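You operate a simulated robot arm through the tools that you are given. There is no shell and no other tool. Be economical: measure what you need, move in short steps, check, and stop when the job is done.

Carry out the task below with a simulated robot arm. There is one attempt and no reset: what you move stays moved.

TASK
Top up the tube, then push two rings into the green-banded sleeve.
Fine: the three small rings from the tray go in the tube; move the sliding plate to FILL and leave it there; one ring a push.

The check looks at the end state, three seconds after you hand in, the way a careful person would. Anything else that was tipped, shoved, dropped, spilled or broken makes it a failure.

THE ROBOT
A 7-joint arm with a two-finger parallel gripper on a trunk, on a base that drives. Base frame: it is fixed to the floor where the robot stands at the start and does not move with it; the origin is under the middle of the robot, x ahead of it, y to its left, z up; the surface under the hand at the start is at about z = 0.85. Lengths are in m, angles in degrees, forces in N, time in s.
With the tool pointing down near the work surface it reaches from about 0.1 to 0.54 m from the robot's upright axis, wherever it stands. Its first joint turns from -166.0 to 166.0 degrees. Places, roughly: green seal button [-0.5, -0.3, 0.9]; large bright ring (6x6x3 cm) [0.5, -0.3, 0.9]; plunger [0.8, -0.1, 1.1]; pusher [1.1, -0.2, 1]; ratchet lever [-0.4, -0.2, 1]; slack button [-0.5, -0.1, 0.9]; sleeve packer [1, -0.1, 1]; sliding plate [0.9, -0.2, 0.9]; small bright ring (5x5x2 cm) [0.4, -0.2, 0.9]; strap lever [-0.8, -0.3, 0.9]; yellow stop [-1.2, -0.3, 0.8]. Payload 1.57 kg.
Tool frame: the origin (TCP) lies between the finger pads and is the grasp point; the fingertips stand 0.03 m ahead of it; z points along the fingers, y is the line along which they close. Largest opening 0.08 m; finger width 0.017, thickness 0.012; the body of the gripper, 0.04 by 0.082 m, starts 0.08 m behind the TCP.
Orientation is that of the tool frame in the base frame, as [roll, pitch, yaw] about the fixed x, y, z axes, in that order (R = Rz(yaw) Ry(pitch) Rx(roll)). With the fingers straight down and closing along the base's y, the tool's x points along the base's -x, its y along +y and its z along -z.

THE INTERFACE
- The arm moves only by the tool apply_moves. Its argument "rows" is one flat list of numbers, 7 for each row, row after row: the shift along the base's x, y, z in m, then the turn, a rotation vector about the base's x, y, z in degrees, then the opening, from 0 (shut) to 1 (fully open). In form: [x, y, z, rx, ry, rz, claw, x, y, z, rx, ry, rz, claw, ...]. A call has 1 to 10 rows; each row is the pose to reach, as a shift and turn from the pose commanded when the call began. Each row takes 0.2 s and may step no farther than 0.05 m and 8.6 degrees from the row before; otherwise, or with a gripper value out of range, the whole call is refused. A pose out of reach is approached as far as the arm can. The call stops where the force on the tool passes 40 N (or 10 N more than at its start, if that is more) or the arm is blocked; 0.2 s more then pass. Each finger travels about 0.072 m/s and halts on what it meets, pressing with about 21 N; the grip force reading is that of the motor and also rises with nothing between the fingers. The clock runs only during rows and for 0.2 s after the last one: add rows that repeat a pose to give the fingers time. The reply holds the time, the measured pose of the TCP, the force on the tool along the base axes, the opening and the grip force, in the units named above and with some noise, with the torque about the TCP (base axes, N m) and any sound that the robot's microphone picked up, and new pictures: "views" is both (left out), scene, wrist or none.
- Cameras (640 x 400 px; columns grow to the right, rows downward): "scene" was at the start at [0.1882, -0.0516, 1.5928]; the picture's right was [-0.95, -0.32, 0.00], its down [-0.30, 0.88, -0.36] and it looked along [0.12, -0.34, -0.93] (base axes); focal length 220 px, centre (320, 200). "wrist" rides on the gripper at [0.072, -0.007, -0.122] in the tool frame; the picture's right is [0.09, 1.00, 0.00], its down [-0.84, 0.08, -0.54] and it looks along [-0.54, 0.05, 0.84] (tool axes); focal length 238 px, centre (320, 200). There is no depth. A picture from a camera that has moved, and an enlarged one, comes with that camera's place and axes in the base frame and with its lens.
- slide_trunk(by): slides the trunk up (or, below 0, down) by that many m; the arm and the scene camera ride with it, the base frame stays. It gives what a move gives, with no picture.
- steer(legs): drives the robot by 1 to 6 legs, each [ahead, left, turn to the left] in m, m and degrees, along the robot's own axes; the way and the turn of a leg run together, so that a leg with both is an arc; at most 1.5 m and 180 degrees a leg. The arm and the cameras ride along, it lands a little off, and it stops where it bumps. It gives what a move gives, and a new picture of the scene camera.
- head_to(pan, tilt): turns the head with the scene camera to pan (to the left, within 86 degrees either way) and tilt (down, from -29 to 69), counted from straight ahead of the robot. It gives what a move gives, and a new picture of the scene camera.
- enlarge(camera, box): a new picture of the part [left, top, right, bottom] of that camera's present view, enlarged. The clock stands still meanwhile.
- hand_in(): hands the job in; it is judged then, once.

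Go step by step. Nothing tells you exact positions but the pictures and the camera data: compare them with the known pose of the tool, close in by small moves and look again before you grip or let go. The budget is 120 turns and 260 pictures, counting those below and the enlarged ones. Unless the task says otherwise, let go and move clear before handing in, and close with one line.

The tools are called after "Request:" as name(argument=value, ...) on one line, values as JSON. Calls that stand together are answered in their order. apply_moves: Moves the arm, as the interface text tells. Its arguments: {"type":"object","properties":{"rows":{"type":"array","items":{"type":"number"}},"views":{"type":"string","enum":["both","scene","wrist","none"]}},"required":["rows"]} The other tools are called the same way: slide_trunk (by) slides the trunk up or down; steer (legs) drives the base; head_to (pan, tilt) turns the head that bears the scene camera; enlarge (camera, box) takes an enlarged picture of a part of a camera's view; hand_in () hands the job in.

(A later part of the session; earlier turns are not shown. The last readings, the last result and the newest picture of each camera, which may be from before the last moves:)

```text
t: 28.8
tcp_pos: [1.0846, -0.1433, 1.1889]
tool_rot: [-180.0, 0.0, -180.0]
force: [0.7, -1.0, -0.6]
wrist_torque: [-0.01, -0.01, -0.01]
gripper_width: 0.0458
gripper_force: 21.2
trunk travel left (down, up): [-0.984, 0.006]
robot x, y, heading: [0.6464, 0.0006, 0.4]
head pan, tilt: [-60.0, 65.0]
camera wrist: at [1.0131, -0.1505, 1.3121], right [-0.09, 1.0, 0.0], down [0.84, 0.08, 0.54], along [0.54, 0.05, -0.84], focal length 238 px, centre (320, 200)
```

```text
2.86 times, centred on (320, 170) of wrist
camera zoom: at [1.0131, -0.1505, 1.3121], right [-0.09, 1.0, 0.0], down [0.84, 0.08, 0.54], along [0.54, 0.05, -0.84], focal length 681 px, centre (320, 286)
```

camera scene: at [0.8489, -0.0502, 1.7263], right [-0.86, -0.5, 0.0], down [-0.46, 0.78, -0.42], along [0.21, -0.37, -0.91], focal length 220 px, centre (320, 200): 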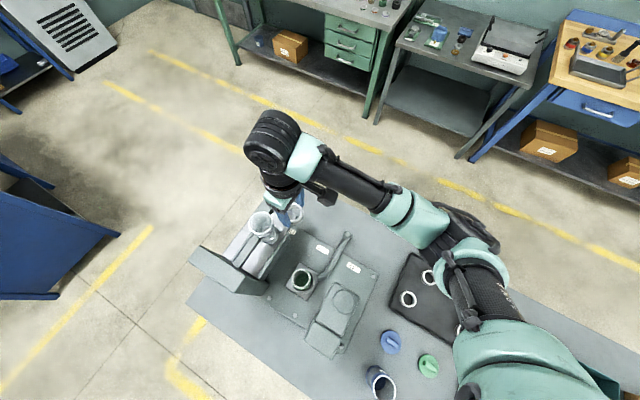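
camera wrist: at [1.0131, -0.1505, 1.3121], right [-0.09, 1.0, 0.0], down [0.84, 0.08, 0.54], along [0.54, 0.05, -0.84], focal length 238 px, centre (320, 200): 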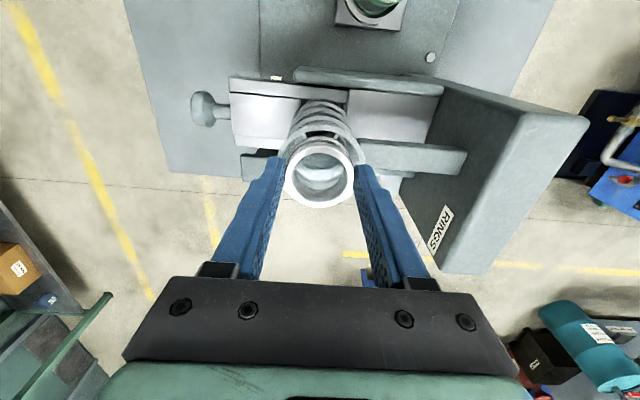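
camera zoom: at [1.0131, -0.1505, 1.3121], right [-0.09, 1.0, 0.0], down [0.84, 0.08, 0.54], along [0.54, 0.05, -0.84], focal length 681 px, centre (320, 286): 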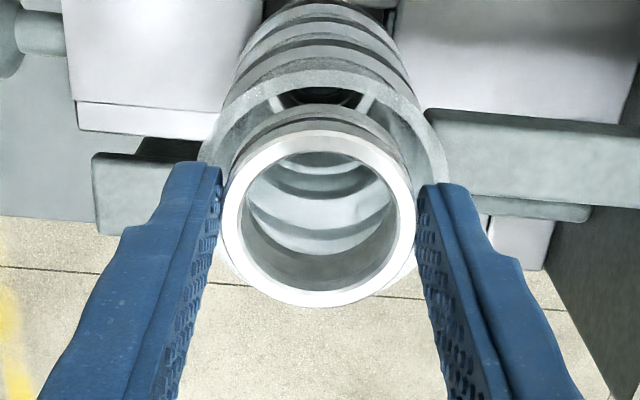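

The ring is centred in the mouth. Opening.

Request:
apply_moves(rows=[0, 0, 0, 0, 0, 0, 0.8, 0, 0, 0, 0, 0, 0, 0.9, 0, 0, 0.03, 0, 0, 0, 0.9, 0, 0, 0.075, 0, 0, 0, 0.9, -0.03, 0, 0.11, 0, 0, 0, 0.9, -0.07, -0.01, 0.125, 0, 0, 0, 0.9], views="wrist")

Request:
enlarge(camera="wrist", box=[220, 100, 420, 240])

```text
t: 30.2
tcp_pos: [1.0107, -0.1558, 1.3162]
tool_rot: [180.0, 0.1, -179.9]
force: [0.3, -0.1, 0.3]
wrist_torque: [-0.01, -0.04, -0.03]
gripper_width: 0.072
gripper_force: 0.0
trunk travel left (down, up): [-0.984, 0.006]
robot x, y, heading: [0.6442, 0.0012, 0.4]
head pan, tilt: [-60.0, 65.0]
camera wrist: at [0.9386, -0.1617, 1.4382], right [-0.09, 1.0, 0.0], down [0.84, 0.08, 0.54], along [0.54, 0.05, -0.84], focal length 238 px, centre (320, 200)
```

wrist: 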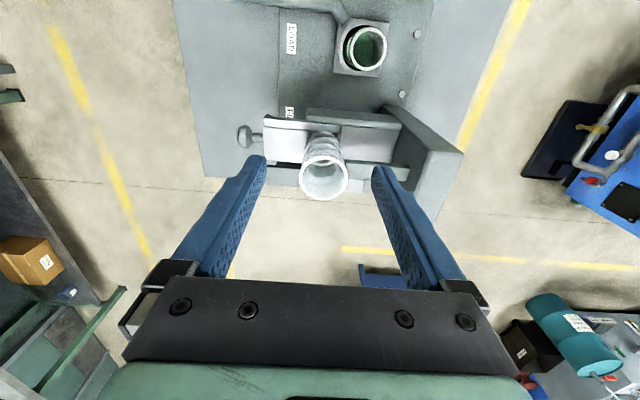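

```text
2.86 times, centred on (320, 170) of wrist
camera zoom: at [0.9386, -0.1617, 1.4382], right [-0.09, 1.0, 0.0], down [0.84, 0.08, 0.54], along [0.54, 0.05, -0.84], focal length 681 px, centre (320, 286)
```

zoom: 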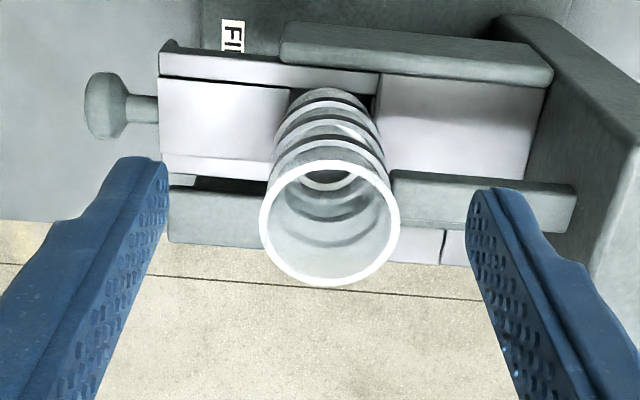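

The first ring dropped into the tube. Going back for ring B.

Request:
apply_moves(rows=[-0.045, -0.01, 0, 0, 0, 0, 1, -0.09, -0.02, 0, 0, 0, 0, 1, -0.135, -0.03, 0, 0, 0, 0, 1, -0.18, -0.04, 0, 0, 0, 0, 1, -0.225, -0.05, 0, 0, 0, 0, 1, -0.27, -0.06, 0, 0, 0, 0, 1, -0.315, -0.065, 0, 0, 0, 0, 1, -0.36, -0.065, 0, 0, 0, 0, 1, -0.405, -0.065, 0, 0, 0, 0, 1, -0.44, -0.063, -0.03, 0, 0, 0, 1], views="none")

Request:
apply_moves(rows=[-0.025, 0, -0.04, 0, 0, 0, 1, -0.05, 0, -0.08, 0, 0, 0, 1, -0.075, 0, -0.12, 0, 0, 0, 1, -0.1, 0, -0.16, 0, 0, 0, 1, -0.125, 0, -0.2, 0, 0, 0, 1, -0.15, 0, -0.24, 0, 0, 0, 1, -0.175, 0, -0.28, 0, 0, 0, 1, -0.186, 0, -0.32, 0, 0, 0, 1, -0.188, 0.001, -0.337, 0, 0, 0, 1], views="wrist")

```text
t: 32.4
tcp_pos: [0.5735, -0.2185, 1.2839]
tool_rot: [180.0, 0.0, -179.9]
force: [0.1, 1.0, -0.6]
wrist_torque: [-0.01, -0.03, 0.01]
gripper_width: 0.08
gripper_force: 0.1
trunk travel left (down, up): [-0.984, 0.006]
robot x, y, heading: [0.646, 0.0002, -0.0]
head pan, tilt: [-60.0, 65.0]
```

```text
t: 34.4
tcp_pos: [0.3871, -0.2154, 0.9486]
tool_rot: [-180.0, 0.0, -179.7]
force: [0.8, -0.3, -0.4]
wrist_torque: [0.02, 0.02, -0.01]
gripper_width: 0.0798
gripper_force: 0.1
trunk travel left (down, up): [-0.984, 0.006]
robot x, y, heading: [0.6469, 0.0005, 0.2]
head pan, tilt: [-60.0, 65.0]
camera wrist: at [0.3142, -0.2226, 1.0716], right [-0.1, 1.0, 0.0], down [0.84, 0.08, 0.54], along [0.54, 0.05, -0.84], focal length 238 px, centre (320, 200)
```

wrist: 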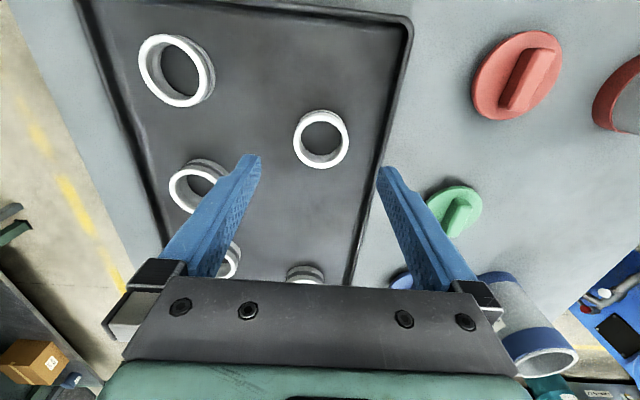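

Ring B at (0.3795, −0.216). Lower and grip.

Request:
apply_moves(rows=[-0.0075, -0.0005, -0.025, 0, 0, 0, 1, -0.0075, -0.0005, -0.054, 0, 0, 0, 1, -0.0075, -0.0005, -0.054, 0, 0, 0, 0.5, -0.0075, -0.0005, -0.054, 0, 0, 0, 0.3, -0.0075, -0.0005, -0.054, 0, 0, 0, 0.3, -0.0075, -0.0005, -0.054, 0, 0, 0, 0.3], views="wrist")

```text
t: 35.8
tcp_pos: [0.3968, -0.2068, 0.9116]
tool_rot: [-180.0, 0.1, -179.9]
force: [-1.2, 0.2, 0.3]
wrist_torque: [-0.01, -0.01, 0.02]
gripper_width: 0.024
gripper_force: 0.0
out of reach, approached as far as the arm can: row 1, 2, 3, 4, 5, 6
trunk travel left (down, up): [-0.984, 0.006]
robot x, y, heading: [0.6443, 0.001, 0.3]
head pan, tilt: [-60.0, 65.0]
camera wrist: at [0.3248, -0.2138, 1.0338], right [-0.09, 1.0, 0.0], down [0.84, 0.08, 0.54], along [0.54, 0.05, -0.84], focal length 238 px, centre (320, 200)
```

wrist: 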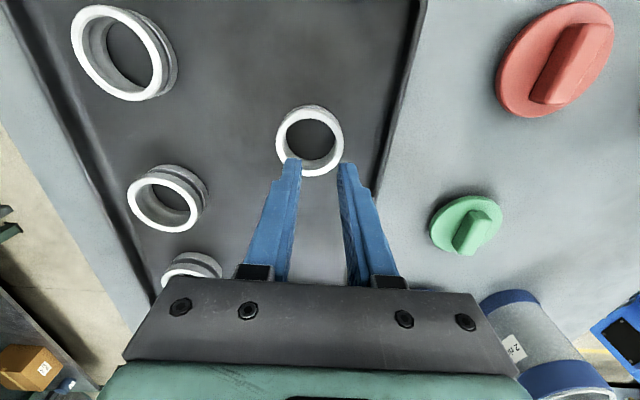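

The raised trunk limits reach here. I go straight up, open, then lower the trunk by 0.13 m and try again.

Request:
apply_moves(rows=[0, 0, 0.04, 0, 0, 0, 0.3, 0, 0, 0.08, 0, 0, 0, 0.6, 0, 0, 0.12, 0, 0, 0, 1, 0, 0, 0.16, 0, 0, 0, 1], views="none")

Request:
slide_trunk(by=-0.13)

Request:
enlarge(camera="wrist", box=[0, 0, 639, 399])

```text
t: 36.8
tcp_pos: [0.3978, -0.2052, 1.0724]
tool_rot: [180.0, 0.0, -180.0]
force: [0.3, 0.2, 0.3]
wrist_torque: [-0.03, 0.0, 0.0]
gripper_width: 0.0801
gripper_force: 0.1
trunk travel left (down, up): [-0.984, 0.006]
robot x, y, heading: [0.6488, 0.0025, 0.2]
head pan, tilt: [-60.0, 65.0]
```

```text
t: 38.4
tcp_pos: [0.3959, -0.2044, 0.9415]
tool_rot: [-179.9, 0.1, -179.9]
force: [0.2, 0.6, 0.2]
wrist_torque: [-0.03, -0.02, 0.0]
gripper_width: 0.0799
gripper_force: 0.0
trunk travel left (down, up): [-0.854, 0.136]
robot x, y, heading: [0.6473, 0.0001, 0.1]
head pan, tilt: [-60.0, 65.0]
```

```text
1.00 times, centred on (320, 200) of wrist (not enlarged: the box is as wide or as high as the picture)
camera zoom: at [0.3246, -0.2121, 1.0645], right [-0.09, 1.0, 0.0], down [0.84, 0.08, 0.54], along [0.54, 0.05, -0.84], focal length 239 px, centre (320, 200)
```

zoom: 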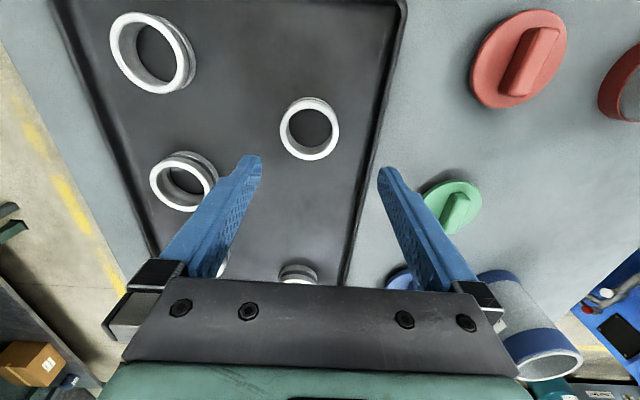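

Ring B unchanged at (0.380, −0.215). Align, lower and grip.

Request:
apply_moves(rows=[-0.016, -0.011, 0, 0, 0, 0, 1, -0.016, -0.011, -0.03, 0, 0, 0, 1, -0.016, -0.011, -0.046, 0, 0, 0, 1, -0.016, -0.011, -0.046, 0, 0, 0, 0.5, -0.016, -0.011, -0.046, 0, 0, 0, 0.3, -0.016, -0.011, -0.046, 0, 0, 0, 0.3, -0.016, -0.011, -0.046, 0, 0, 0, 0.3], views="wrist")

```text
t: 40.0
tcp_pos: [0.381, -0.2155, 0.8953]
tool_rot: [180.0, 0.0, -179.9]
force: [-0.6, 0.1, -0.8]
wrist_torque: [-0.03, 0.03, 0.01]
gripper_width: 0.046
gripper_force: 21.2
trunk travel left (down, up): [-0.854, 0.136]
robot x, y, heading: [0.6475, 0.0016, 0.1]
head pan, tilt: [-60.0, 65.0]
camera wrist: at [0.3088, -0.222, 1.0181], right [-0.09, 1.0, 0.0], down [0.84, 0.08, 0.54], along [0.54, 0.05, -0.84], focal length 238 px, centre (320, 200)
```

wrist: 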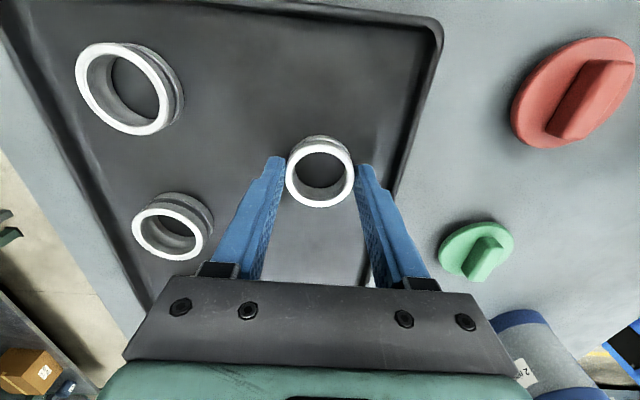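

Held at 4.6 cm. Lift, raise the trunk again, and carry it to the tube.

Request:
apply_moves(rows=[0, 0, 0.02, 0, 0, 0, 0.3, 0, 0, 0.06, 0, 0, 0, 0.3], views="none")

Request:
slide_trunk(by=0.13)

Request:
apply_moves(rows=[0.025, 0, 0.035, 0, 0, 0, 0.3, 0.05, 0, 0.07, 0, 0, 0, 0.3, 0.075, 0, 0.105, 0, 0, 0, 0.3, 0.1, 0, 0.14, 0, 0, 0, 0.3, 0.13, 0, 0.175, 0, 0, 0, 0.3, 0.165, 0, 0.2, 0, 0, 0, 0.3, 0.205, 0, 0.21, 0, 0, 0, 0.3, 0.25, -0.005, 0.21, 0, 0, 0, 0.3, 0.295, -0.01, 0.21, 0, 0, 0, 0.3, 0.34, -0.01, 0.21, 0, 0, 0, 0.3], views="wrist")

```text
t: 40.6
tcp_pos: [0.3802, -0.2152, 0.9545]
tool_rot: [180.0, 0.0, -179.9]
force: [-0.5, 0.0, -1.2]
wrist_torque: [0.03, -0.01, 0.0]
gripper_width: 0.0462
gripper_force: 21.1
trunk travel left (down, up): [-0.854, 0.136]
robot x, y, heading: [0.6436, -0.0015, 0.1]
head pan, tilt: [-60.0, 65.0]
```

```text
t: 42.1
tcp_pos: [0.3812, -0.216, 1.0845]
tool_rot: [180.0, 0.0, -179.9]
force: [0.7, 0.1, -0.5]
wrist_torque: [0.03, 0.0, 0.0]
gripper_width: 0.0463
gripper_force: 20.9
trunk travel left (down, up): [-0.984, 0.006]
robot x, y, heading: [0.6464, 0.0013, 0.1]
head pan, tilt: [-60.0, 65.0]
```

```text
t: 44.3
tcp_pos: [0.7204, -0.2283, 1.2977]
tool_rot: [180.0, -0.1, -179.9]
force: [0.0, -0.4, -1.5]
wrist_torque: [0.05, -0.02, -0.02]
gripper_width: 0.0462
gripper_force: 21.4
trunk travel left (down, up): [-0.984, 0.006]
robot x, y, heading: [0.6425, -0.0019, 0.1]
head pan, tilt: [-60.0, 65.0]
camera wrist: at [0.6487, -0.2338, 1.4201], right [-0.09, 1.0, 0.0], down [0.84, 0.08, 0.54], along [0.54, 0.05, -0.84], focal length 238 px, centre (320, 200)
```

wrist: 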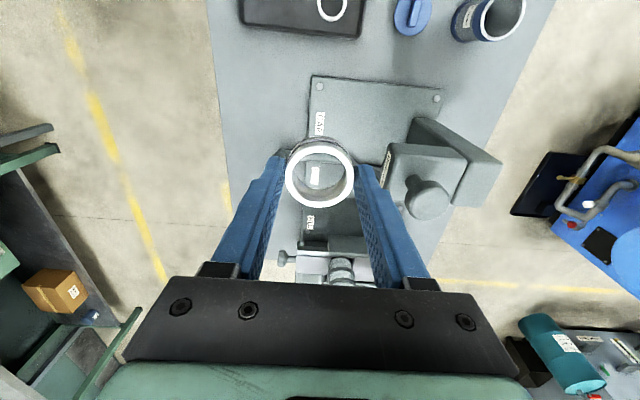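

Request:
apply_moves(rows=[0.045, 0.005, 0, 0, 0, 0, 0.3, 0.09, 0.01, 0, 0, 0, 0, 0.3, 0.135, 0.02, 0, 0, 0, 0, 0.3, 0.18, 0.03, 0, 0, 0, 0, 0.3, 0.225, 0.045, 0, 0, 0, 0, 0.3, 0.27, 0.06, 0, 0, 0, 0, 0.3, 0.31, 0.075, 0, 0, 0, 0, 0.3, 0.35, 0.084, -0.01, 0, 0, 0, 0.3, 0.363, 0.0845, -0.045, 0, 0, 0, 0.3, 0.363, 0.0845, -0.075, 0, 0, 0, 0.3], views="none")

Request:
enlarge(camera="wrist", box=[220, 100, 420, 240])

```text
t: 46.5
tcp_pos: [1.0838, -0.142, 1.2185]
tool_rot: [180.0, 0.0, -180.0]
force: [-0.6, 0.6, 0.0]
wrist_torque: [-0.01, 0.01, 0.01]
gripper_width: 0.0462
gripper_force: 21.0
trunk travel left (down, up): [-0.984, 0.006]
robot x, y, heading: [0.6467, -0.0019, 0.5]
head pan, tilt: [-60.0, 65.0]
```

```text
2.86 times, centred on (320, 170) of wrist
camera zoom: at [1.0117, -0.1492, 1.3412], right [-0.09, 1.0, 0.0], down [0.84, 0.08, 0.54], along [0.54, 0.05, -0.84], focal length 681 px, centre (320, 286)
```

zoom: 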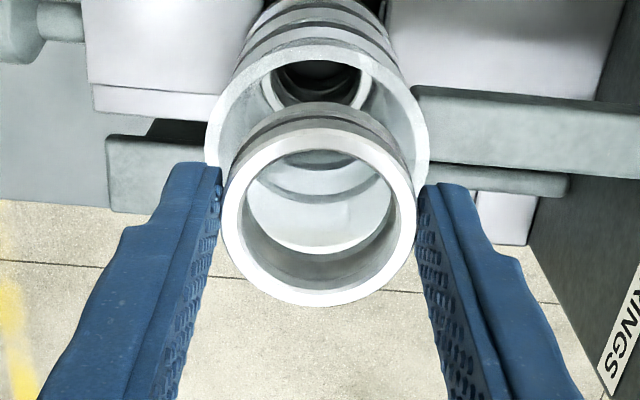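

Aligned the same as before. Lower and release.

Request:
apply_moves(rows=[0.0007, -0.0015, -0.02, 0, 0, 0, 0.3, 0.0007, -0.0015, -0.029, 0, 0, 0, 0.3, 0.0007, -0.0015, -0.029, 0, 0, 0, 0.3, 0.0007, -0.0015, -0.029, 0, 0, 0, 0.8, 0.0007, -0.0015, -0.029, 0, 0, 0, 0.9, 0, 0, 0.01, 0, 0, 0, 0.9, 0, 0, 0.05, 0, 0, 0, 0.9, -0.03, 0, 0.08, 0, 0, 0, 0.9, -0.07, -0.01, 0.098, 0, 0, 0, 0.9], views="none")

Request:
enlarge(camera="wrist", box=[220, 100, 420, 240])

Request:
enlarge(camera="scene", box=[220, 170, 340, 260])

```text
t: 48.5
tcp_pos: [1.0126, -0.1522, 1.3191]
tool_rot: [-179.9, 0.1, -179.9]
force: [-0.9, -0.2, 0.2]
wrist_torque: [-0.04, -0.02, -0.02]
gripper_width: 0.0721
gripper_force: 0.1
trunk travel left (down, up): [-0.984, 0.006]
robot x, y, heading: [0.6445, 0.0014, 0.2]
head pan, tilt: [-60.0, 65.0]
```

```text
2.86 times, centred on (320, 170) of wrist
camera zoom: at [0.9398, -0.1598, 1.4414], right [-0.09, 1.0, 0.0], down [0.84, 0.08, 0.54], along [0.54, 0.05, -0.84], focal length 681 px, centre (320, 286)
```

zoom: 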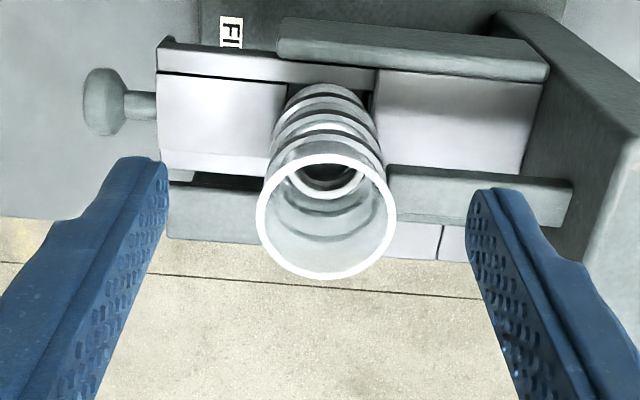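

```text
4.44 times, centred on (280, 215) of scene
camera zoom: at [0.8451, -0.0507, 1.7268], right [-0.86, -0.5, 0.0], down [-0.45, 0.78, -0.42], along [0.21, -0.37, -0.91], focal length 977 px, centre (498, 133)
```

zoom: 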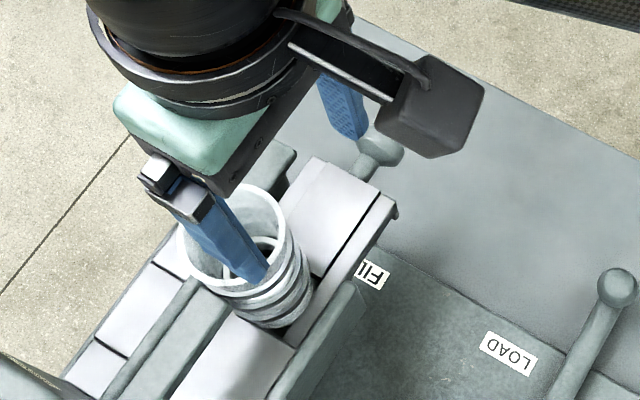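

Second ring is in. Now for ring A: back over the tray, with the trunk lowered.

Request:
apply_moves(rows=[-0.045, -0.01, 0, 0, 0, 0, 1, -0.09, -0.02, 0, 0, 0, 0, 1, -0.135, -0.03, 0, 0, 0, 0, 1, -0.18, -0.04, 0, 0, 0, 0, 1, -0.225, -0.05, 0, 0, 0, 0, 1, -0.27, -0.06, 0, 0, 0, 0, 1, -0.315, -0.07, 0, 0, 0, 0, 1, -0.36, -0.08, 0, 0, 0, 0, 1, -0.405, -0.09, 0, 0, 0, 0, 1, -0.44, -0.105, -0.03, 0, 0, 0, 1], views="none")

Request:
slide_trunk(by=-0.13)

Request:
apply_moves(rows=[-0.04, -0.012, -0.02, 0, 0, 0, 1, -0.08, -0.024, -0.04, 0, 0, 0, 1, -0.12, -0.036, -0.06, 0, 0, 0, 1, -0.16, -0.048, -0.08, 0, 0, 0, 1, -0.195, -0.06, -0.105, 0, 0, 0, 1, -0.223, -0.067, -0.14, 0, 0, 0, 1, -0.23, -0.07, -0.18, 0, 0, 0, 1, -0.23, -0.07, -0.208, 0, 0, 0, 1], views="wrist")

```text
t: 50.7
tcp_pos: [0.5731, -0.2552, 1.2893]
tool_rot: [180.0, 0.0, -179.8]
force: [0.6, -0.2, 0.9]
wrist_torque: [0.01, 0.0, 0.01]
gripper_width: 0.0799
gripper_force: 0.0
out of reach, approached as far as the arm can: row 6
trunk travel left (down, up): [-0.984, 0.006]
robot x, y, heading: [0.6464, 0.0015, 0.3]
head pan, tilt: [-60.0, 65.0]
```

```text
t: 52.3
tcp_pos: [0.5745, -0.2554, 1.1595]
tool_rot: [-180.0, 0.1, -180.0]
force: [-0.1, -0.7, 0.7]
wrist_torque: [-0.03, -0.02, -0.03]
gripper_width: 0.0799
gripper_force: 0.1
trunk travel left (down, up): [-0.854, 0.136]
robot x, y, heading: [0.6428, 0.0031, 0.2]
head pan, tilt: [-60.0, 65.0]
```

```text
t: 54.1
tcp_pos: [0.3469, -0.3269, 0.9517]
tool_rot: [-180.0, 0.0, -179.9]
force: [-0.5, 0.0, -0.1]
wrist_torque: [0.03, 0.0, 0.02]
gripper_width: 0.0802
gripper_force: 0.1
trunk travel left (down, up): [-0.854, 0.136]
robot x, y, heading: [0.6448, -0.0004, 0.1]
head pan, tilt: [-60.0, 65.0]
camera wrist: at [0.2748, -0.3335, 1.0728], right [-0.09, 1.0, 0.0], down [0.84, 0.08, 0.54], along [0.54, 0.05, -0.84], focal length 238 px, centre (320, 200)
```

wrist: 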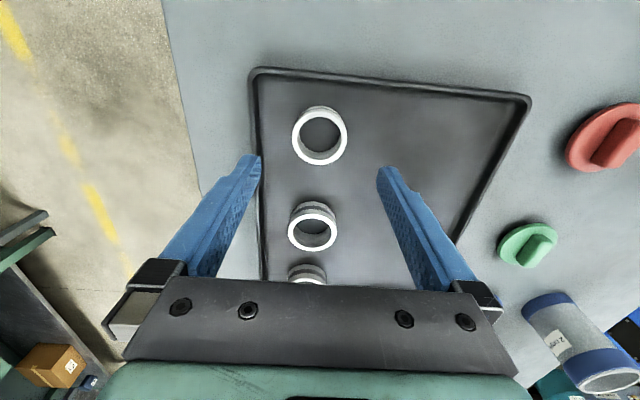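

Ring A at (0.337, −0.328), same apparent size as the other small ones. The tray rim is near, so I use a narrower opening.

Request:
apply_moves(rows=[-0.01, -0.001, 0, 0, 0, 0, 0.76, -0.01, -0.001, -0.03, 0, 0, 0, 0.76, -0.01, -0.001, -0.056, 0, 0, 0, 0.76, -0.01, -0.001, -0.056, 0, 0, 0, 0.5, -0.01, -0.001, -0.056, 0, 0, 0, 0.3, -0.01, -0.001, -0.056, 0, 0, 0, 0.3, -0.01, -0.001, -0.056, 0, 0, 0, 0.3], views="wrist")

```text
t: 55.7
tcp_pos: [0.3439, -0.3229, 0.8962]
tool_rot: [180.0, 0.0, -180.0]
force: [0.0, 0.1, -0.7]
wrist_torque: [-0.01, -0.01, 0.01]
gripper_width: 0.046
gripper_force: 20.7
out of reach, approached as far as the arm can: row 3, 4, 5, 6, 7
trunk travel left (down, up): [-0.854, 0.136]
robot x, y, heading: [0.6448, 0.0004, 0.2]
head pan, tilt: [-60.0, 65.0]
camera wrist: at [0.2715, -0.3292, 1.019], right [-0.09, 1.0, 0.0], down [0.84, 0.08, 0.54], along [0.54, 0.05, -0.84], focal length 238 px, centre (320, 200)
```

wrist: 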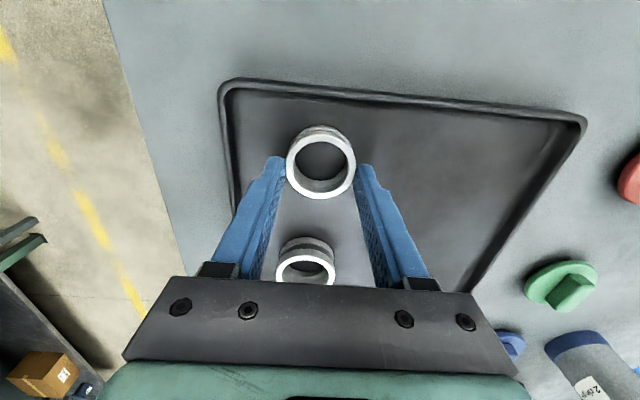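

The grip is ~7 mm off centre because of reach. I'd rather re-grip: open, lift, lower the trunk a bit more.

Request:
apply_moves(rows=[0, 0, 0, 0, 0, 0, 0.76, 0, 0, 0, 0, 0, 0, 0.76, 0, 0, 0.045, 0, 0, 0, 0.76, 0, 0, 0.09, 0, 0, 0, 0.76, 0, 0, 0.13, 0, 0, 0, 0.76], views="none")

Request:
slide_trunk(by=-0.08)

Request:
enlarge(camera="wrist", box=[0, 0, 639, 399])

```text
t: 56.9
tcp_pos: [0.3425, -0.3213, 1.0256]
tool_rot: [-180.0, 0.0, -180.0]
force: [-0.9, 0.0, 0.7]
wrist_torque: [-0.01, 0.0, 0.01]
gripper_width: 0.0609
gripper_force: 0.0
trunk travel left (down, up): [-0.854, 0.136]
robot x, y, heading: [0.647, -0.0006, 0.2]
head pan, tilt: [-60.0, 65.0]
```

```text
t: 58.1
tcp_pos: [0.3413, -0.3216, 0.9461]
tool_rot: [-179.9, 0.0, -179.9]
force: [0.1, -0.3, -0.8]
wrist_torque: [-0.01, -0.02, 0.0]
gripper_width: 0.0609
gripper_force: 0.0
trunk travel left (down, up): [-0.774, 0.216]
robot x, y, heading: [0.6476, 0.0014, 0.1]
head pan, tilt: [-60.0, 65.0]
```

```text
1.00 times, centred on (320, 200) of wrist (not enlarged: the box is as wide or as high as the picture)
camera zoom: at [0.2705, -0.3285, 1.0688], right [-0.09, 1.0, 0.0], down [0.84, 0.08, 0.54], along [0.54, 0.05, -0.84], focal length 239 px, centre (320, 200)
```

zoom: 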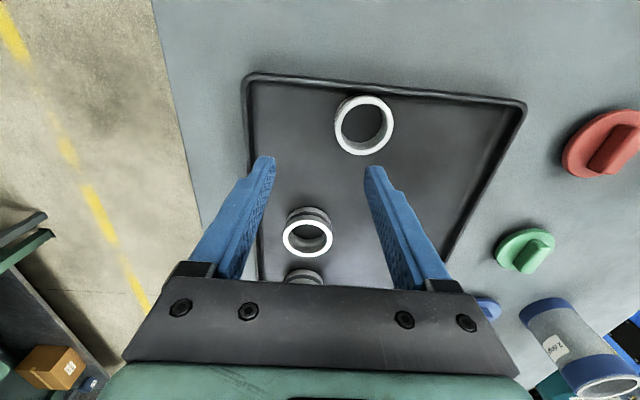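

The ring slid about 4 cm inside the tray on release, still lying flat, now at about (0.320, −0.288). I align over it and check once more.

Request:
apply_moves(rows=[-0.021, 0.0335, 0, 0, 0, 0, 0.9, -0.021, 0.0335, -0.01, 0, 0, 0, 0.9], views="wrist")

```text
t: 58.7
tcp_pos: [0.3208, -0.2899, 0.9357]
tool_rot: [180.0, 0.0, -179.8]
force: [0.8, 0.1, 0.0]
wrist_torque: [-0.01, 0.0, -0.02]
gripper_width: 0.0721
gripper_force: 0.1
trunk travel left (down, up): [-0.774, 0.216]
robot x, y, heading: [0.6447, 0.003, 0.2]
head pan, tilt: [-60.0, 65.0]
camera wrist: at [0.2496, -0.2965, 1.0585], right [-0.09, 1.0, 0.0], down [0.84, 0.08, 0.54], along [0.54, 0.05, -0.84], focal length 238 px, centre (320, 200)
```

wrist: 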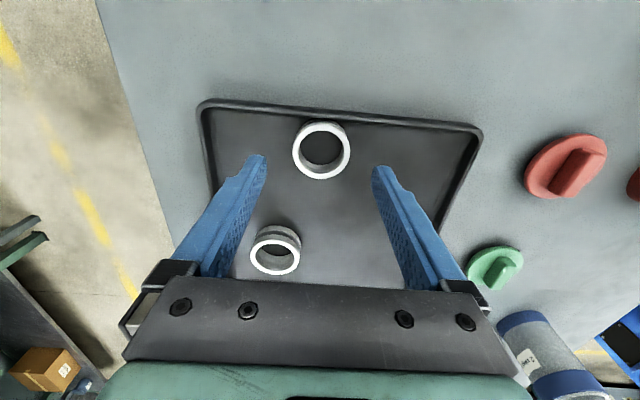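

Aligned. Lower and close.

Request:
apply_moves(rows=[0, 0.0005, -0.025, 0, 0, 0, 0.9, 0, 0.0005, -0.041, 0, 0, 0, 0.9, 0, 0.0005, -0.041, 0, 0, 0, 0.6, 0, 0.0005, -0.041, 0, 0, 0, 0.4, 0, 0.0005, -0.041, 0, 0, 0, 0.3, 0, 0.0005, -0.041, 0, 0, 0, 0.3], views="wrist")

```text
t: 60.1
tcp_pos: [0.3224, -0.2866, 0.8952]
tool_rot: [180.0, -0.1, -179.9]
force: [-0.5, -1.2, 0.3]
wrist_torque: [-0.01, 0.0, 0.01]
gripper_width: 0.0458
gripper_force: 21.0
trunk travel left (down, up): [-0.774, 0.216]
robot x, y, heading: [0.6472, -0.0, 0.1]
head pan, tilt: [-60.0, 65.0]
camera wrist: at [0.2498, -0.2942, 1.0182], right [-0.09, 1.0, 0.0], down [0.84, 0.08, 0.54], along [0.54, 0.05, -0.84], focal length 238 px, centre (320, 200)
```

wrist: 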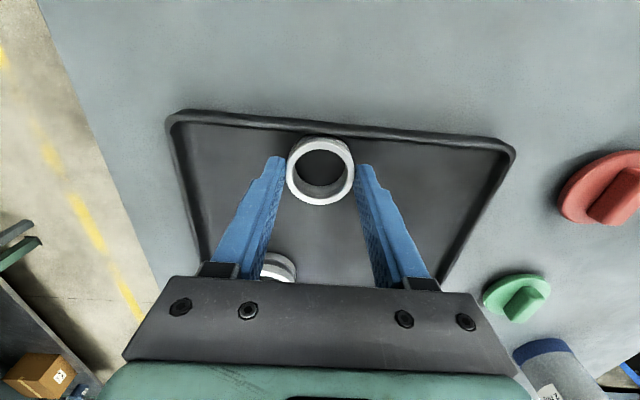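

Held well. Lift, raise the trunk fully, carry to the tube.

Request:
apply_moves(rows=[0, 0, 0.02, 0, 0, 0, 0.3, 0.01, 0, 0.06, 0, 0, 0, 0.3], views="none")

Request:
slide_trunk(by=0.21)

Request:
apply_moves(rows=[0.035, 0.005, 0.03, 0, 0, 0, 0.3, 0.07, 0.01, 0.06, 0, 0, 0, 0.3, 0.105, 0.015, 0.09, 0, 0, 0, 0.3, 0.145, 0.02, 0.115, 0, 0, 0, 0.3, 0.19, 0.025, 0.125, 0, 0, 0, 0.3, 0.235, 0.035, 0.13, 0, 0, 0, 0.3, 0.28, 0.045, 0.13, 0, 0, 0, 0.3, 0.325, 0.055, 0.13, 0, 0, 0, 0.3, 0.37, 0.055, 0.13, 0, 0, 0, 0.3, 0.41, 0.055, 0.13, 0, 0, 0, 0.3], views="wrist")

```text
t: 60.7
tcp_pos: [0.3329, -0.2856, 0.9561]
tool_rot: [-180.0, 0.0, -179.8]
force: [0.2, 0.2, -0.9]
wrist_torque: [-0.02, 0.0, 0.0]
gripper_width: 0.0459
gripper_force: 20.8
trunk travel left (down, up): [-0.774, 0.216]
robot x, y, heading: [0.6455, -0.0008, 0.2]
head pan, tilt: [-60.0, 65.0]
```

```text
t: 62.9
tcp_pos: [0.3329, -0.286, 1.1653]
tool_rot: [180.0, 0.0, -179.9]
force: [-0.1, 0.0, -0.8]
wrist_torque: [0.04, 0.02, 0.01]
gripper_width: 0.0459
gripper_force: 20.7
trunk travel left (down, up): [-0.984, 0.006]
robot x, y, heading: [0.6444, -0.0029, 0.1]
head pan, tilt: [-60.0, 65.0]
```

```text
t: 65.1
tcp_pos: [0.7447, -0.2307, 1.2964]
tool_rot: [180.0, -0.1, 180.0]
force: [0.7, 0.4, -1.1]
wrist_torque: [0.0, -0.01, -0.03]
gripper_width: 0.0457
gripper_force: 21.3
trunk travel left (down, up): [-0.984, 0.006]
robot x, y, heading: [0.6467, 0.0016, 0.3]
head pan, tilt: [-60.0, 65.0]
camera wrist: at [0.6722, -0.2383, 1.4196], right [-0.09, 1.0, 0.0], down [0.84, 0.08, 0.54], along [0.54, 0.05, -0.84], focal length 238 px, centre (320, 200)
```

wrist: 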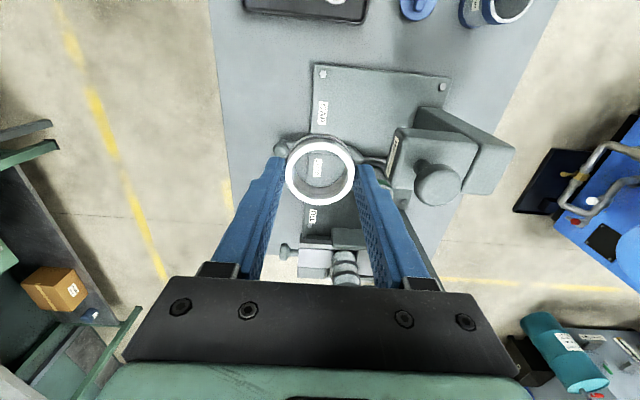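

Request:
apply_moves(rows=[0.045, 0.005, 0, 0, 0, 0, 0.3, 0.09, 0.012, 0, 0, 0, 0, 0.3, 0.135, 0.02, 0, 0, 0, 0, 0.3, 0.18, 0.035, 0, 0, 0, 0, 0.3, 0.225, 0.05, 0, 0, 0, 0, 0.3, 0.27, 0.065, 0, 0, 0, 0, 0.3, 0.31, 0.08, 0, 0, 0, 0, 0.3, 0.338, 0.087, -0.01, 0, 0, 0, 0.3, 0.3395, 0.087, -0.045, 0, 0, 0, 0.3, 0.3395, 0.087, -0.075, 0, 0, 0, 0.3], views="none")

Request:
enlarge(camera="wrist", box=[220, 100, 420, 240])

```text
t: 67.3
tcp_pos: [1.0821, -0.143, 1.2212]
tool_rot: [180.0, 0.0, -179.8]
force: [-0.3, -0.1, -0.6]
wrist_torque: [-0.01, -0.01, -0.01]
gripper_width: 0.046
gripper_force: 21.0
trunk travel left (down, up): [-0.984, 0.006]
robot x, y, heading: [0.6463, -0.0022, 0.1]
head pan, tilt: [-60.0, 65.0]
```

```text
2.86 times, centred on (320, 170) of wrist
camera zoom: at [1.0094, -0.1501, 1.3428], right [-0.09, 1.0, 0.0], down [0.84, 0.08, 0.54], along [0.54, 0.05, -0.84], focal length 681 px, centre (320, 286)
```

zoom: 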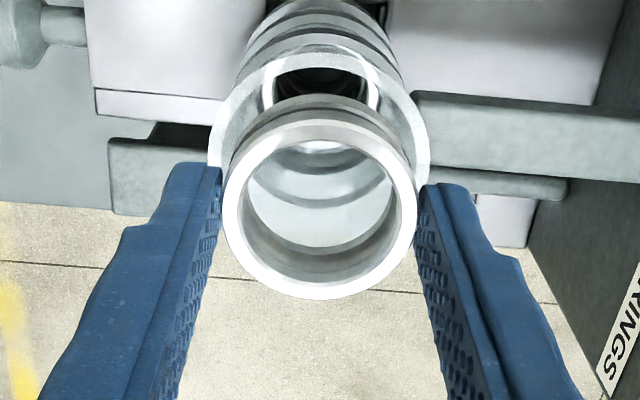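

The ring sits ~3 mm toward −x in the fingers; I compensate, lower and release.

Request:
apply_moves(rows=[0.0055, -0.0005, -0.02, 0, 0, 0, 0.3, 0.0055, -0.0005, -0.032, 0, 0, 0, 0.3, 0.0055, -0.0005, -0.032, 0, 0, 0, 0.3, 0.0055, -0.0005, -0.032, 0, 0, 0, 0.8, 0.0055, -0.0005, -0.032, 0, 0, 0, 0.9, 0, 0, 0.01, 0, 0, 0, 0.9, 0, 0, 0.05, 0, 0, 0, 0.9, -0.03, 0, 0.08, 0, 0, 0, 0.9, -0.07, -0.01, 0.098, 0, 0, 0, 0.9], views="none")

Request:
enlarge(camera="wrist", box=[220, 100, 420, 240])

Request:
enlarge(camera="wrist", box=[280, 0, 440, 100])

```text
t: 69.3
tcp_pos: [1.0103, -0.154, 1.3178]
tool_rot: [-179.9, 0.1, -179.9]
force: [0.0, -0.2, -0.8]
wrist_torque: [0.02, -0.01, 0.01]
gripper_width: 0.0722
gripper_force: 0.1
trunk travel left (down, up): [-0.984, 0.006]
robot x, y, heading: [0.6458, -0.0023, 0.4]
head pan, tilt: [-60.0, 65.0]
```

```text
2.86 times, centred on (320, 170) of wrist
camera zoom: at [0.9381, -0.1614, 1.44], right [-0.09, 1.0, 0.0], down [0.84, 0.08, 0.54], along [0.54, 0.05, -0.84], focal length 681 px, centre (320, 286)
```

zoom: 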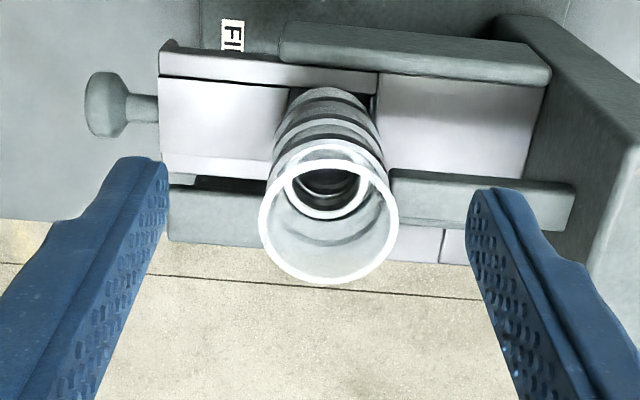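

```text
4.00 times, centred on (360, 50) of wrist
camera zoom: at [0.9381, -0.1614, 1.44], right [-0.09, 1.0, 0.0], down [0.84, 0.08, 0.54], along [0.54, 0.05, -0.84], focal length 953 px, centre (160, 800)
```

zoom: 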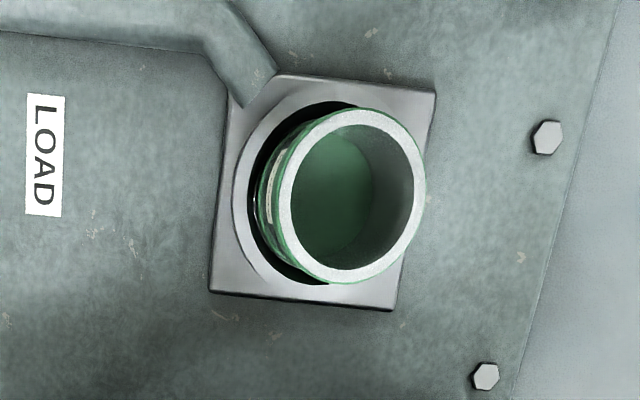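

All three rings are in the tube. Now the plate: its handle knob is near (0.873, −0.311, 0.90). I move above it while turning the hand 90° so that the fingers close along x.

Request:
apply_moves(rows=[-0.014, -0.016, 0, 0, 0, 8.5, 0.9, -0.028, -0.032, 0, 0, 0, 17, 0.9, -0.042, -0.048, 0, 0, 0, 25.5, 0.9, -0.056, -0.064, 0, 0, 0, 34, 0.9, -0.07, -0.08, -0.02, 0, 0, 42.5, 0.9, -0.084, -0.096, -0.04, 0, 0, 51, 0.9, -0.098, -0.112, -0.07, 0, 0, 59.5, 0.9, -0.112, -0.128, -0.1, 0, 0, 68, 0.9, -0.126, -0.144, -0.13, 0, 0, 76.5, 0.9, -0.137, -0.157, -0.16, 0, 0, 85, 0.9], views="both")

```text
t: 71.5
tcp_pos: [0.8777, -0.3128, 1.1581]
tool_rot: [180.0, 0.0, -94.8]
force: [-0.1, 0.2, 0.9]
wrist_torque: [-0.02, -0.05, -0.01]
gripper_width: 0.0721
gripper_force: 0.0
trunk travel left (down, up): [-0.984, 0.006]
robot x, y, heading: [0.6437, -0.0019, 0.3]
head pan, tilt: [-60.0, 65.0]
camera scene: at [0.8469, -0.0506, 1.7266], right [-0.86, -0.5, 0.0], down [-0.46, 0.78, -0.42], along [0.21, -0.37, -0.91], focal length 220 px, centre (320, 200)
camera wrist: at [0.877, -0.3847, 1.2808], right [-1.0, -0.01, 0.0], down [-0.01, 0.84, 0.54], along [0.0, 0.54, -0.84], focal length 238 px, centre (320, 200)
```

scene: 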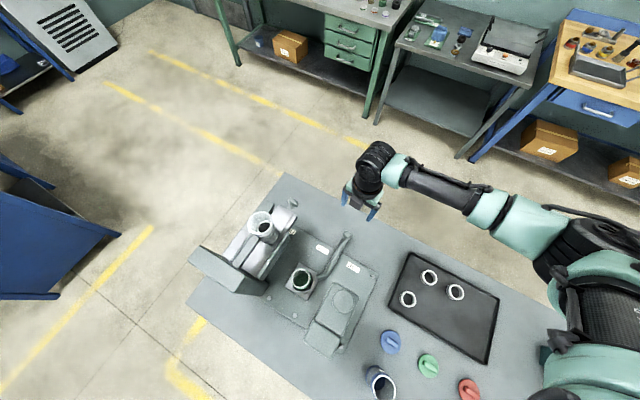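
wrist: 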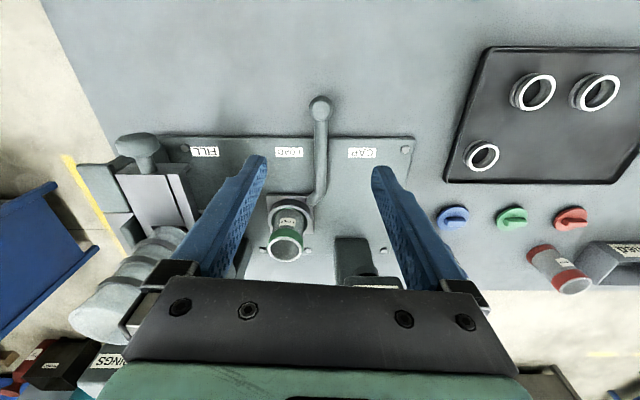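

Request:
enlarge(camera="wrist", box=[240, 80, 400, 270])

Request:
enlarge(camera="scene", box=[250, 200, 390, 320])

```text
2.11 times, centred on (320, 175) of wrist
camera zoom: at [0.877, -0.3847, 1.2808], right [-1.0, -0.01, 0.0], down [-0.01, 0.84, 0.54], along [0.0, 0.54, -0.84], focal length 502 px, centre (320, 253)
```

zoom: 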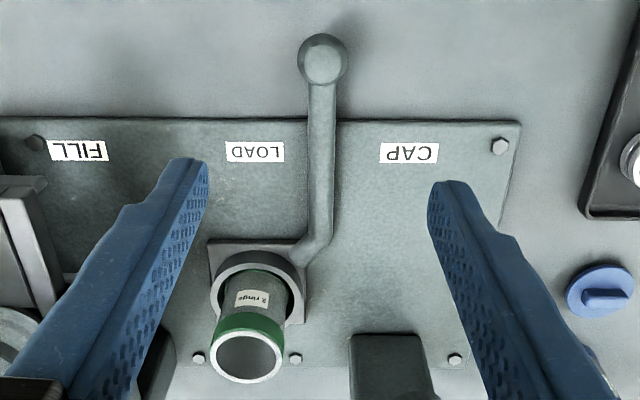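

```text
3.33 times, centred on (320, 260) of scene
camera zoom: at [0.8469, -0.0506, 1.7266], right [-0.86, -0.5, 0.0], down [-0.46, 0.78, -0.42], along [0.21, -0.37, -0.91], focal length 733 px, centre (320, 0)
```

zoom: 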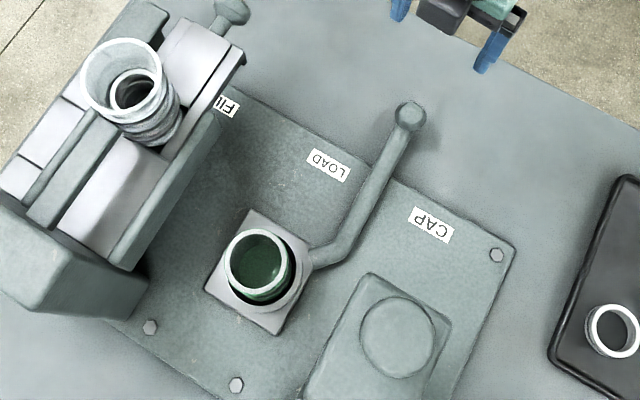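

The knob is a ball at about (0.876, −0.309, 0.912). I finish the turn and lower so the fingers straddle it, stopping for a look just above.

Request:
apply_moves(rows=[-0.001, 0.003, -0.04, 0, 0, 5, 0.9, -0.001, 0.003, -0.085, 0, 0, 5, 0.9, -0.001, 0.003, -0.13, 0, 0, 5, 0.9, -0.001, 0.003, -0.175, 0, 0, 5, 0.9], views="wrist")

```text
t: 72.5
tcp_pos: [0.8748, -0.3056, 0.9829]
tool_rot: [180.0, -0.1, -89.8]
force: [0.0, 0.9, -0.3]
wrist_torque: [-0.01, 0.0, 0.0]
gripper_width: 0.072
gripper_force: 0.1
trunk travel left (down, up): [-0.984, 0.006]
robot x, y, heading: [0.6453, -0.0016, 0.2]
head pan, tilt: [-60.0, 65.0]
camera wrist: at [0.8812, -0.3775, 1.1055], right [-1.0, -0.1, 0.0], down [-0.08, 0.84, 0.54], along [-0.05, 0.54, -0.84], focal length 238 px, centre (320, 200)
```

wrist: 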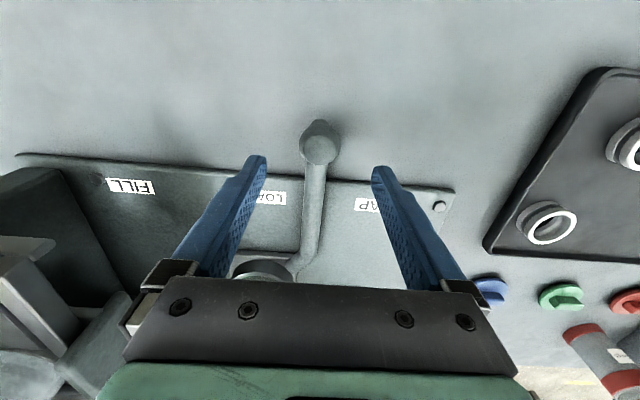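

Gripping would bring the hand near the pusher knob at FILL, so I'll push the ball from the −x side with closed fingers instead.

Request:
apply_moves(rows=[-0.04, -0.004, 0, 0, 0, 0, 0.5, -0.045, -0.004, 0, 0, 0, 0, 0, -0.045, -0.004, 0, 0, 0, 0, 0, -0.045, -0.004, 0, 0, 0, 0, 0, -0.045, -0.004, 0, 0, 0, 0, 0, -0.045, -0.004, -0.04, 0, 0, 0, 0, -0.045, -0.004, -0.07, 0, 0, 0, 0], views="wrist")

Request:
enlarge(camera="scene", box=[220, 180, 420, 310])

```text
t: 74.1
tcp_pos: [0.8295, -0.3129, 0.9137]
tool_rot: [179.9, 0.1, -89.8]
force: [-0.4, 0.2, -0.6]
wrist_torque: [0.0, 0.01, 0.0]
gripper_width: 0.0001
gripper_force: 20.9
trunk travel left (down, up): [-0.984, 0.006]
robot x, y, heading: [0.6446, -0.0009, -0.2]
head pan, tilt: [-60.0, 65.0]
camera wrist: at [0.8363, -0.3847, 1.0356], right [-1.0, -0.1, 0.0], down [-0.08, 0.84, 0.54], along [-0.05, 0.54, -0.84], focal length 238 px, centre (320, 200)
```

wrist: 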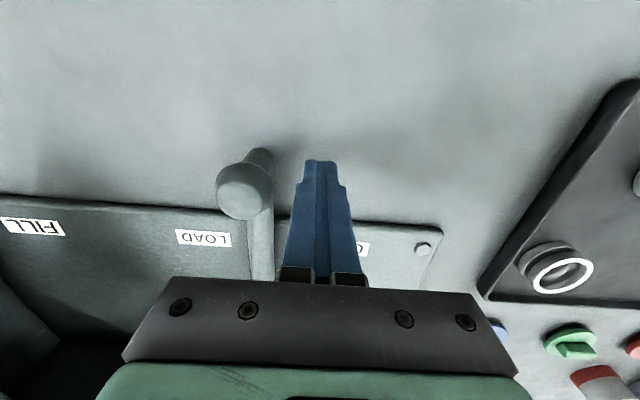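

```text
3.08 times, centred on (320, 245) of scene
camera zoom: at [0.8477, -0.0501, 1.7265], right [-0.86, -0.5, 0.0], down [-0.46, 0.78, -0.42], along [0.21, -0.37, -0.91], focal length 676 px, centre (320, 62)
```

zoom: 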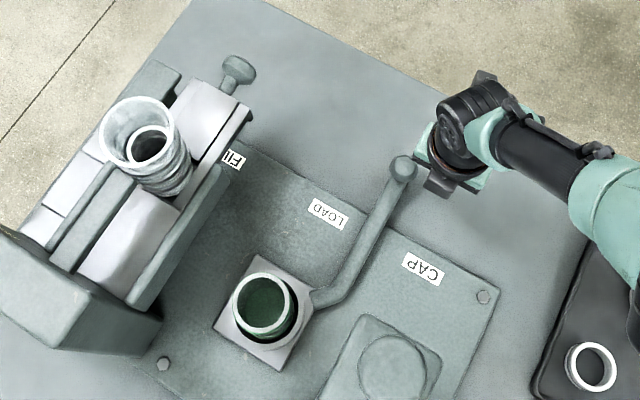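

Fingers are beside the ball. I push it slowly in +x, first about 9 cm.

Request:
apply_moves(rows=[0.01, 0.004, 0, 0, 0, 0, 0, 0.02, 0.004, 0, 0, 0, 0, 0, 0.035, 0.004, 0, 0, 0, 0, 0, 0.05, 0.004, 0, 0, 0, 0, 0, 0.065, 0.004, 0, 0, 0, 0, 0, 0.08, 0.004, 0, 0, 0, 0, 0, 0.095, 0.004, 0, 0, 0, 0, 0, 0.11, 0.004, 0, 0, 0, 0, 0], views="wrist")

Request:
enlarge(camera="scene", box=[220, 180, 420, 310])

```text
t: 75.9
tcp_pos: [0.9344, -0.2992, 0.9152]
tool_rot: [-179.9, 0.1, -89.8]
force: [-1.0, 0.0, 0.6]
wrist_torque: [-0.01, 0.01, -0.01]
gripper_width: 0.0
gripper_force: 20.9
out of reach, approached as far as the arm can: row 8
trunk travel left (down, up): [-0.984, 0.006]
robot x, y, heading: [0.6497, 0.0034, 0.4]
head pan, tilt: [-60.0, 65.0]
camera wrist: at [0.9418, -0.3706, 1.0368], right [-1.0, -0.09, 0.0], down [-0.08, 0.84, 0.54], along [-0.05, 0.54, -0.84], focal length 238 px, centre (320, 200)
```

wrist: 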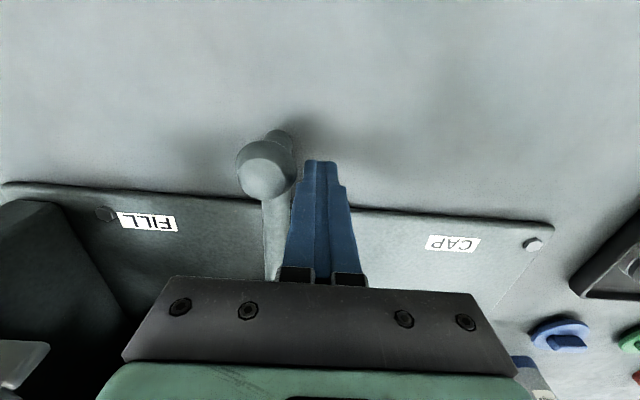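

```text
3.08 times, centred on (320, 245) of scene
camera zoom: at [0.847, -0.05, 1.7266], right [-0.86, -0.5, 0.0], down [-0.46, 0.78, -0.42], along [0.21, -0.37, -0.91], focal length 676 px, centre (320, 62)
```

zoom: 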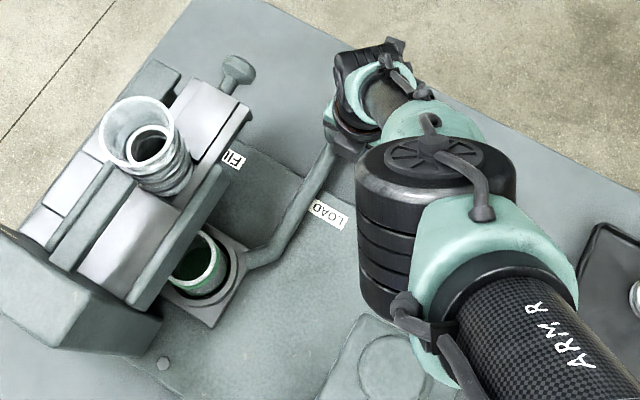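

Plate moves easily; the arm is just at its reach. I back the hand off, drive 0.08 m ahead, and go on pushing.

Request:
apply_moves(rows=[-0.04, 0, 0, 0, 0, 0, 0, -0.08, 0, 0, 0, 0, 0, 0, -0.09, 0, 0, 0, 0, 0, 0], views="none")

Request:
steer(legs=[[0.08, 0, 0]])

```text
t: 76.7
tcp_pos: [0.8425, -0.2974, 0.9166]
tool_rot: [179.9, -0.2, -89.9]
force: [0.2, 0.5, 0.3]
wrist_torque: [-0.05, 0.02, -0.04]
gripper_width: 0.0
gripper_force: 20.4
out of reach, approached as far as the arm can: row 1, 2
trunk travel left (down, up): [-0.984, 0.006]
robot x, y, heading: [0.643, -0.0008, 0.3]
head pan, tilt: [-60.0, 65.0]
```

```text
t: 77.8
tcp_pos: [0.9228, -0.298, 0.9147]
tool_rot: [-180.0, 0.0, -89.9]
force: [-0.5, 0.5, 1.0]
wrist_torque: [0.02, -0.02, 0.03]
gripper_width: 0.0001
gripper_force: 20.9
trunk travel left (down, up): [-0.984, 0.006]
robot x, y, heading: [0.7239, -0.0036, 0.0]
head pan, tilt: [-60.0, 65.0]
camera scene: at [0.9253, -0.0501, 1.7267], right [-0.86, -0.5, 0.0], down [-0.45, 0.78, -0.42], along [0.21, -0.37, -0.91], focal length 220 px, centre (320, 200)
```

scene: 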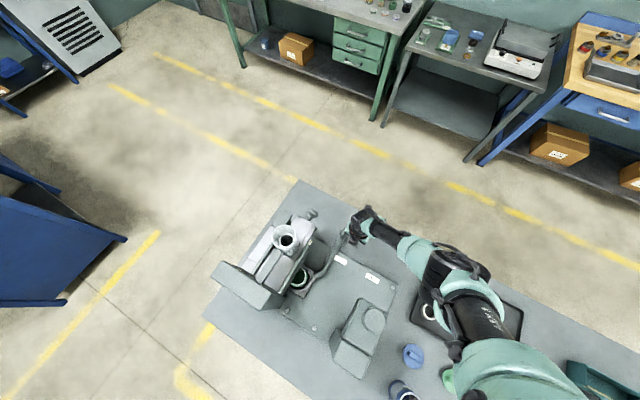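

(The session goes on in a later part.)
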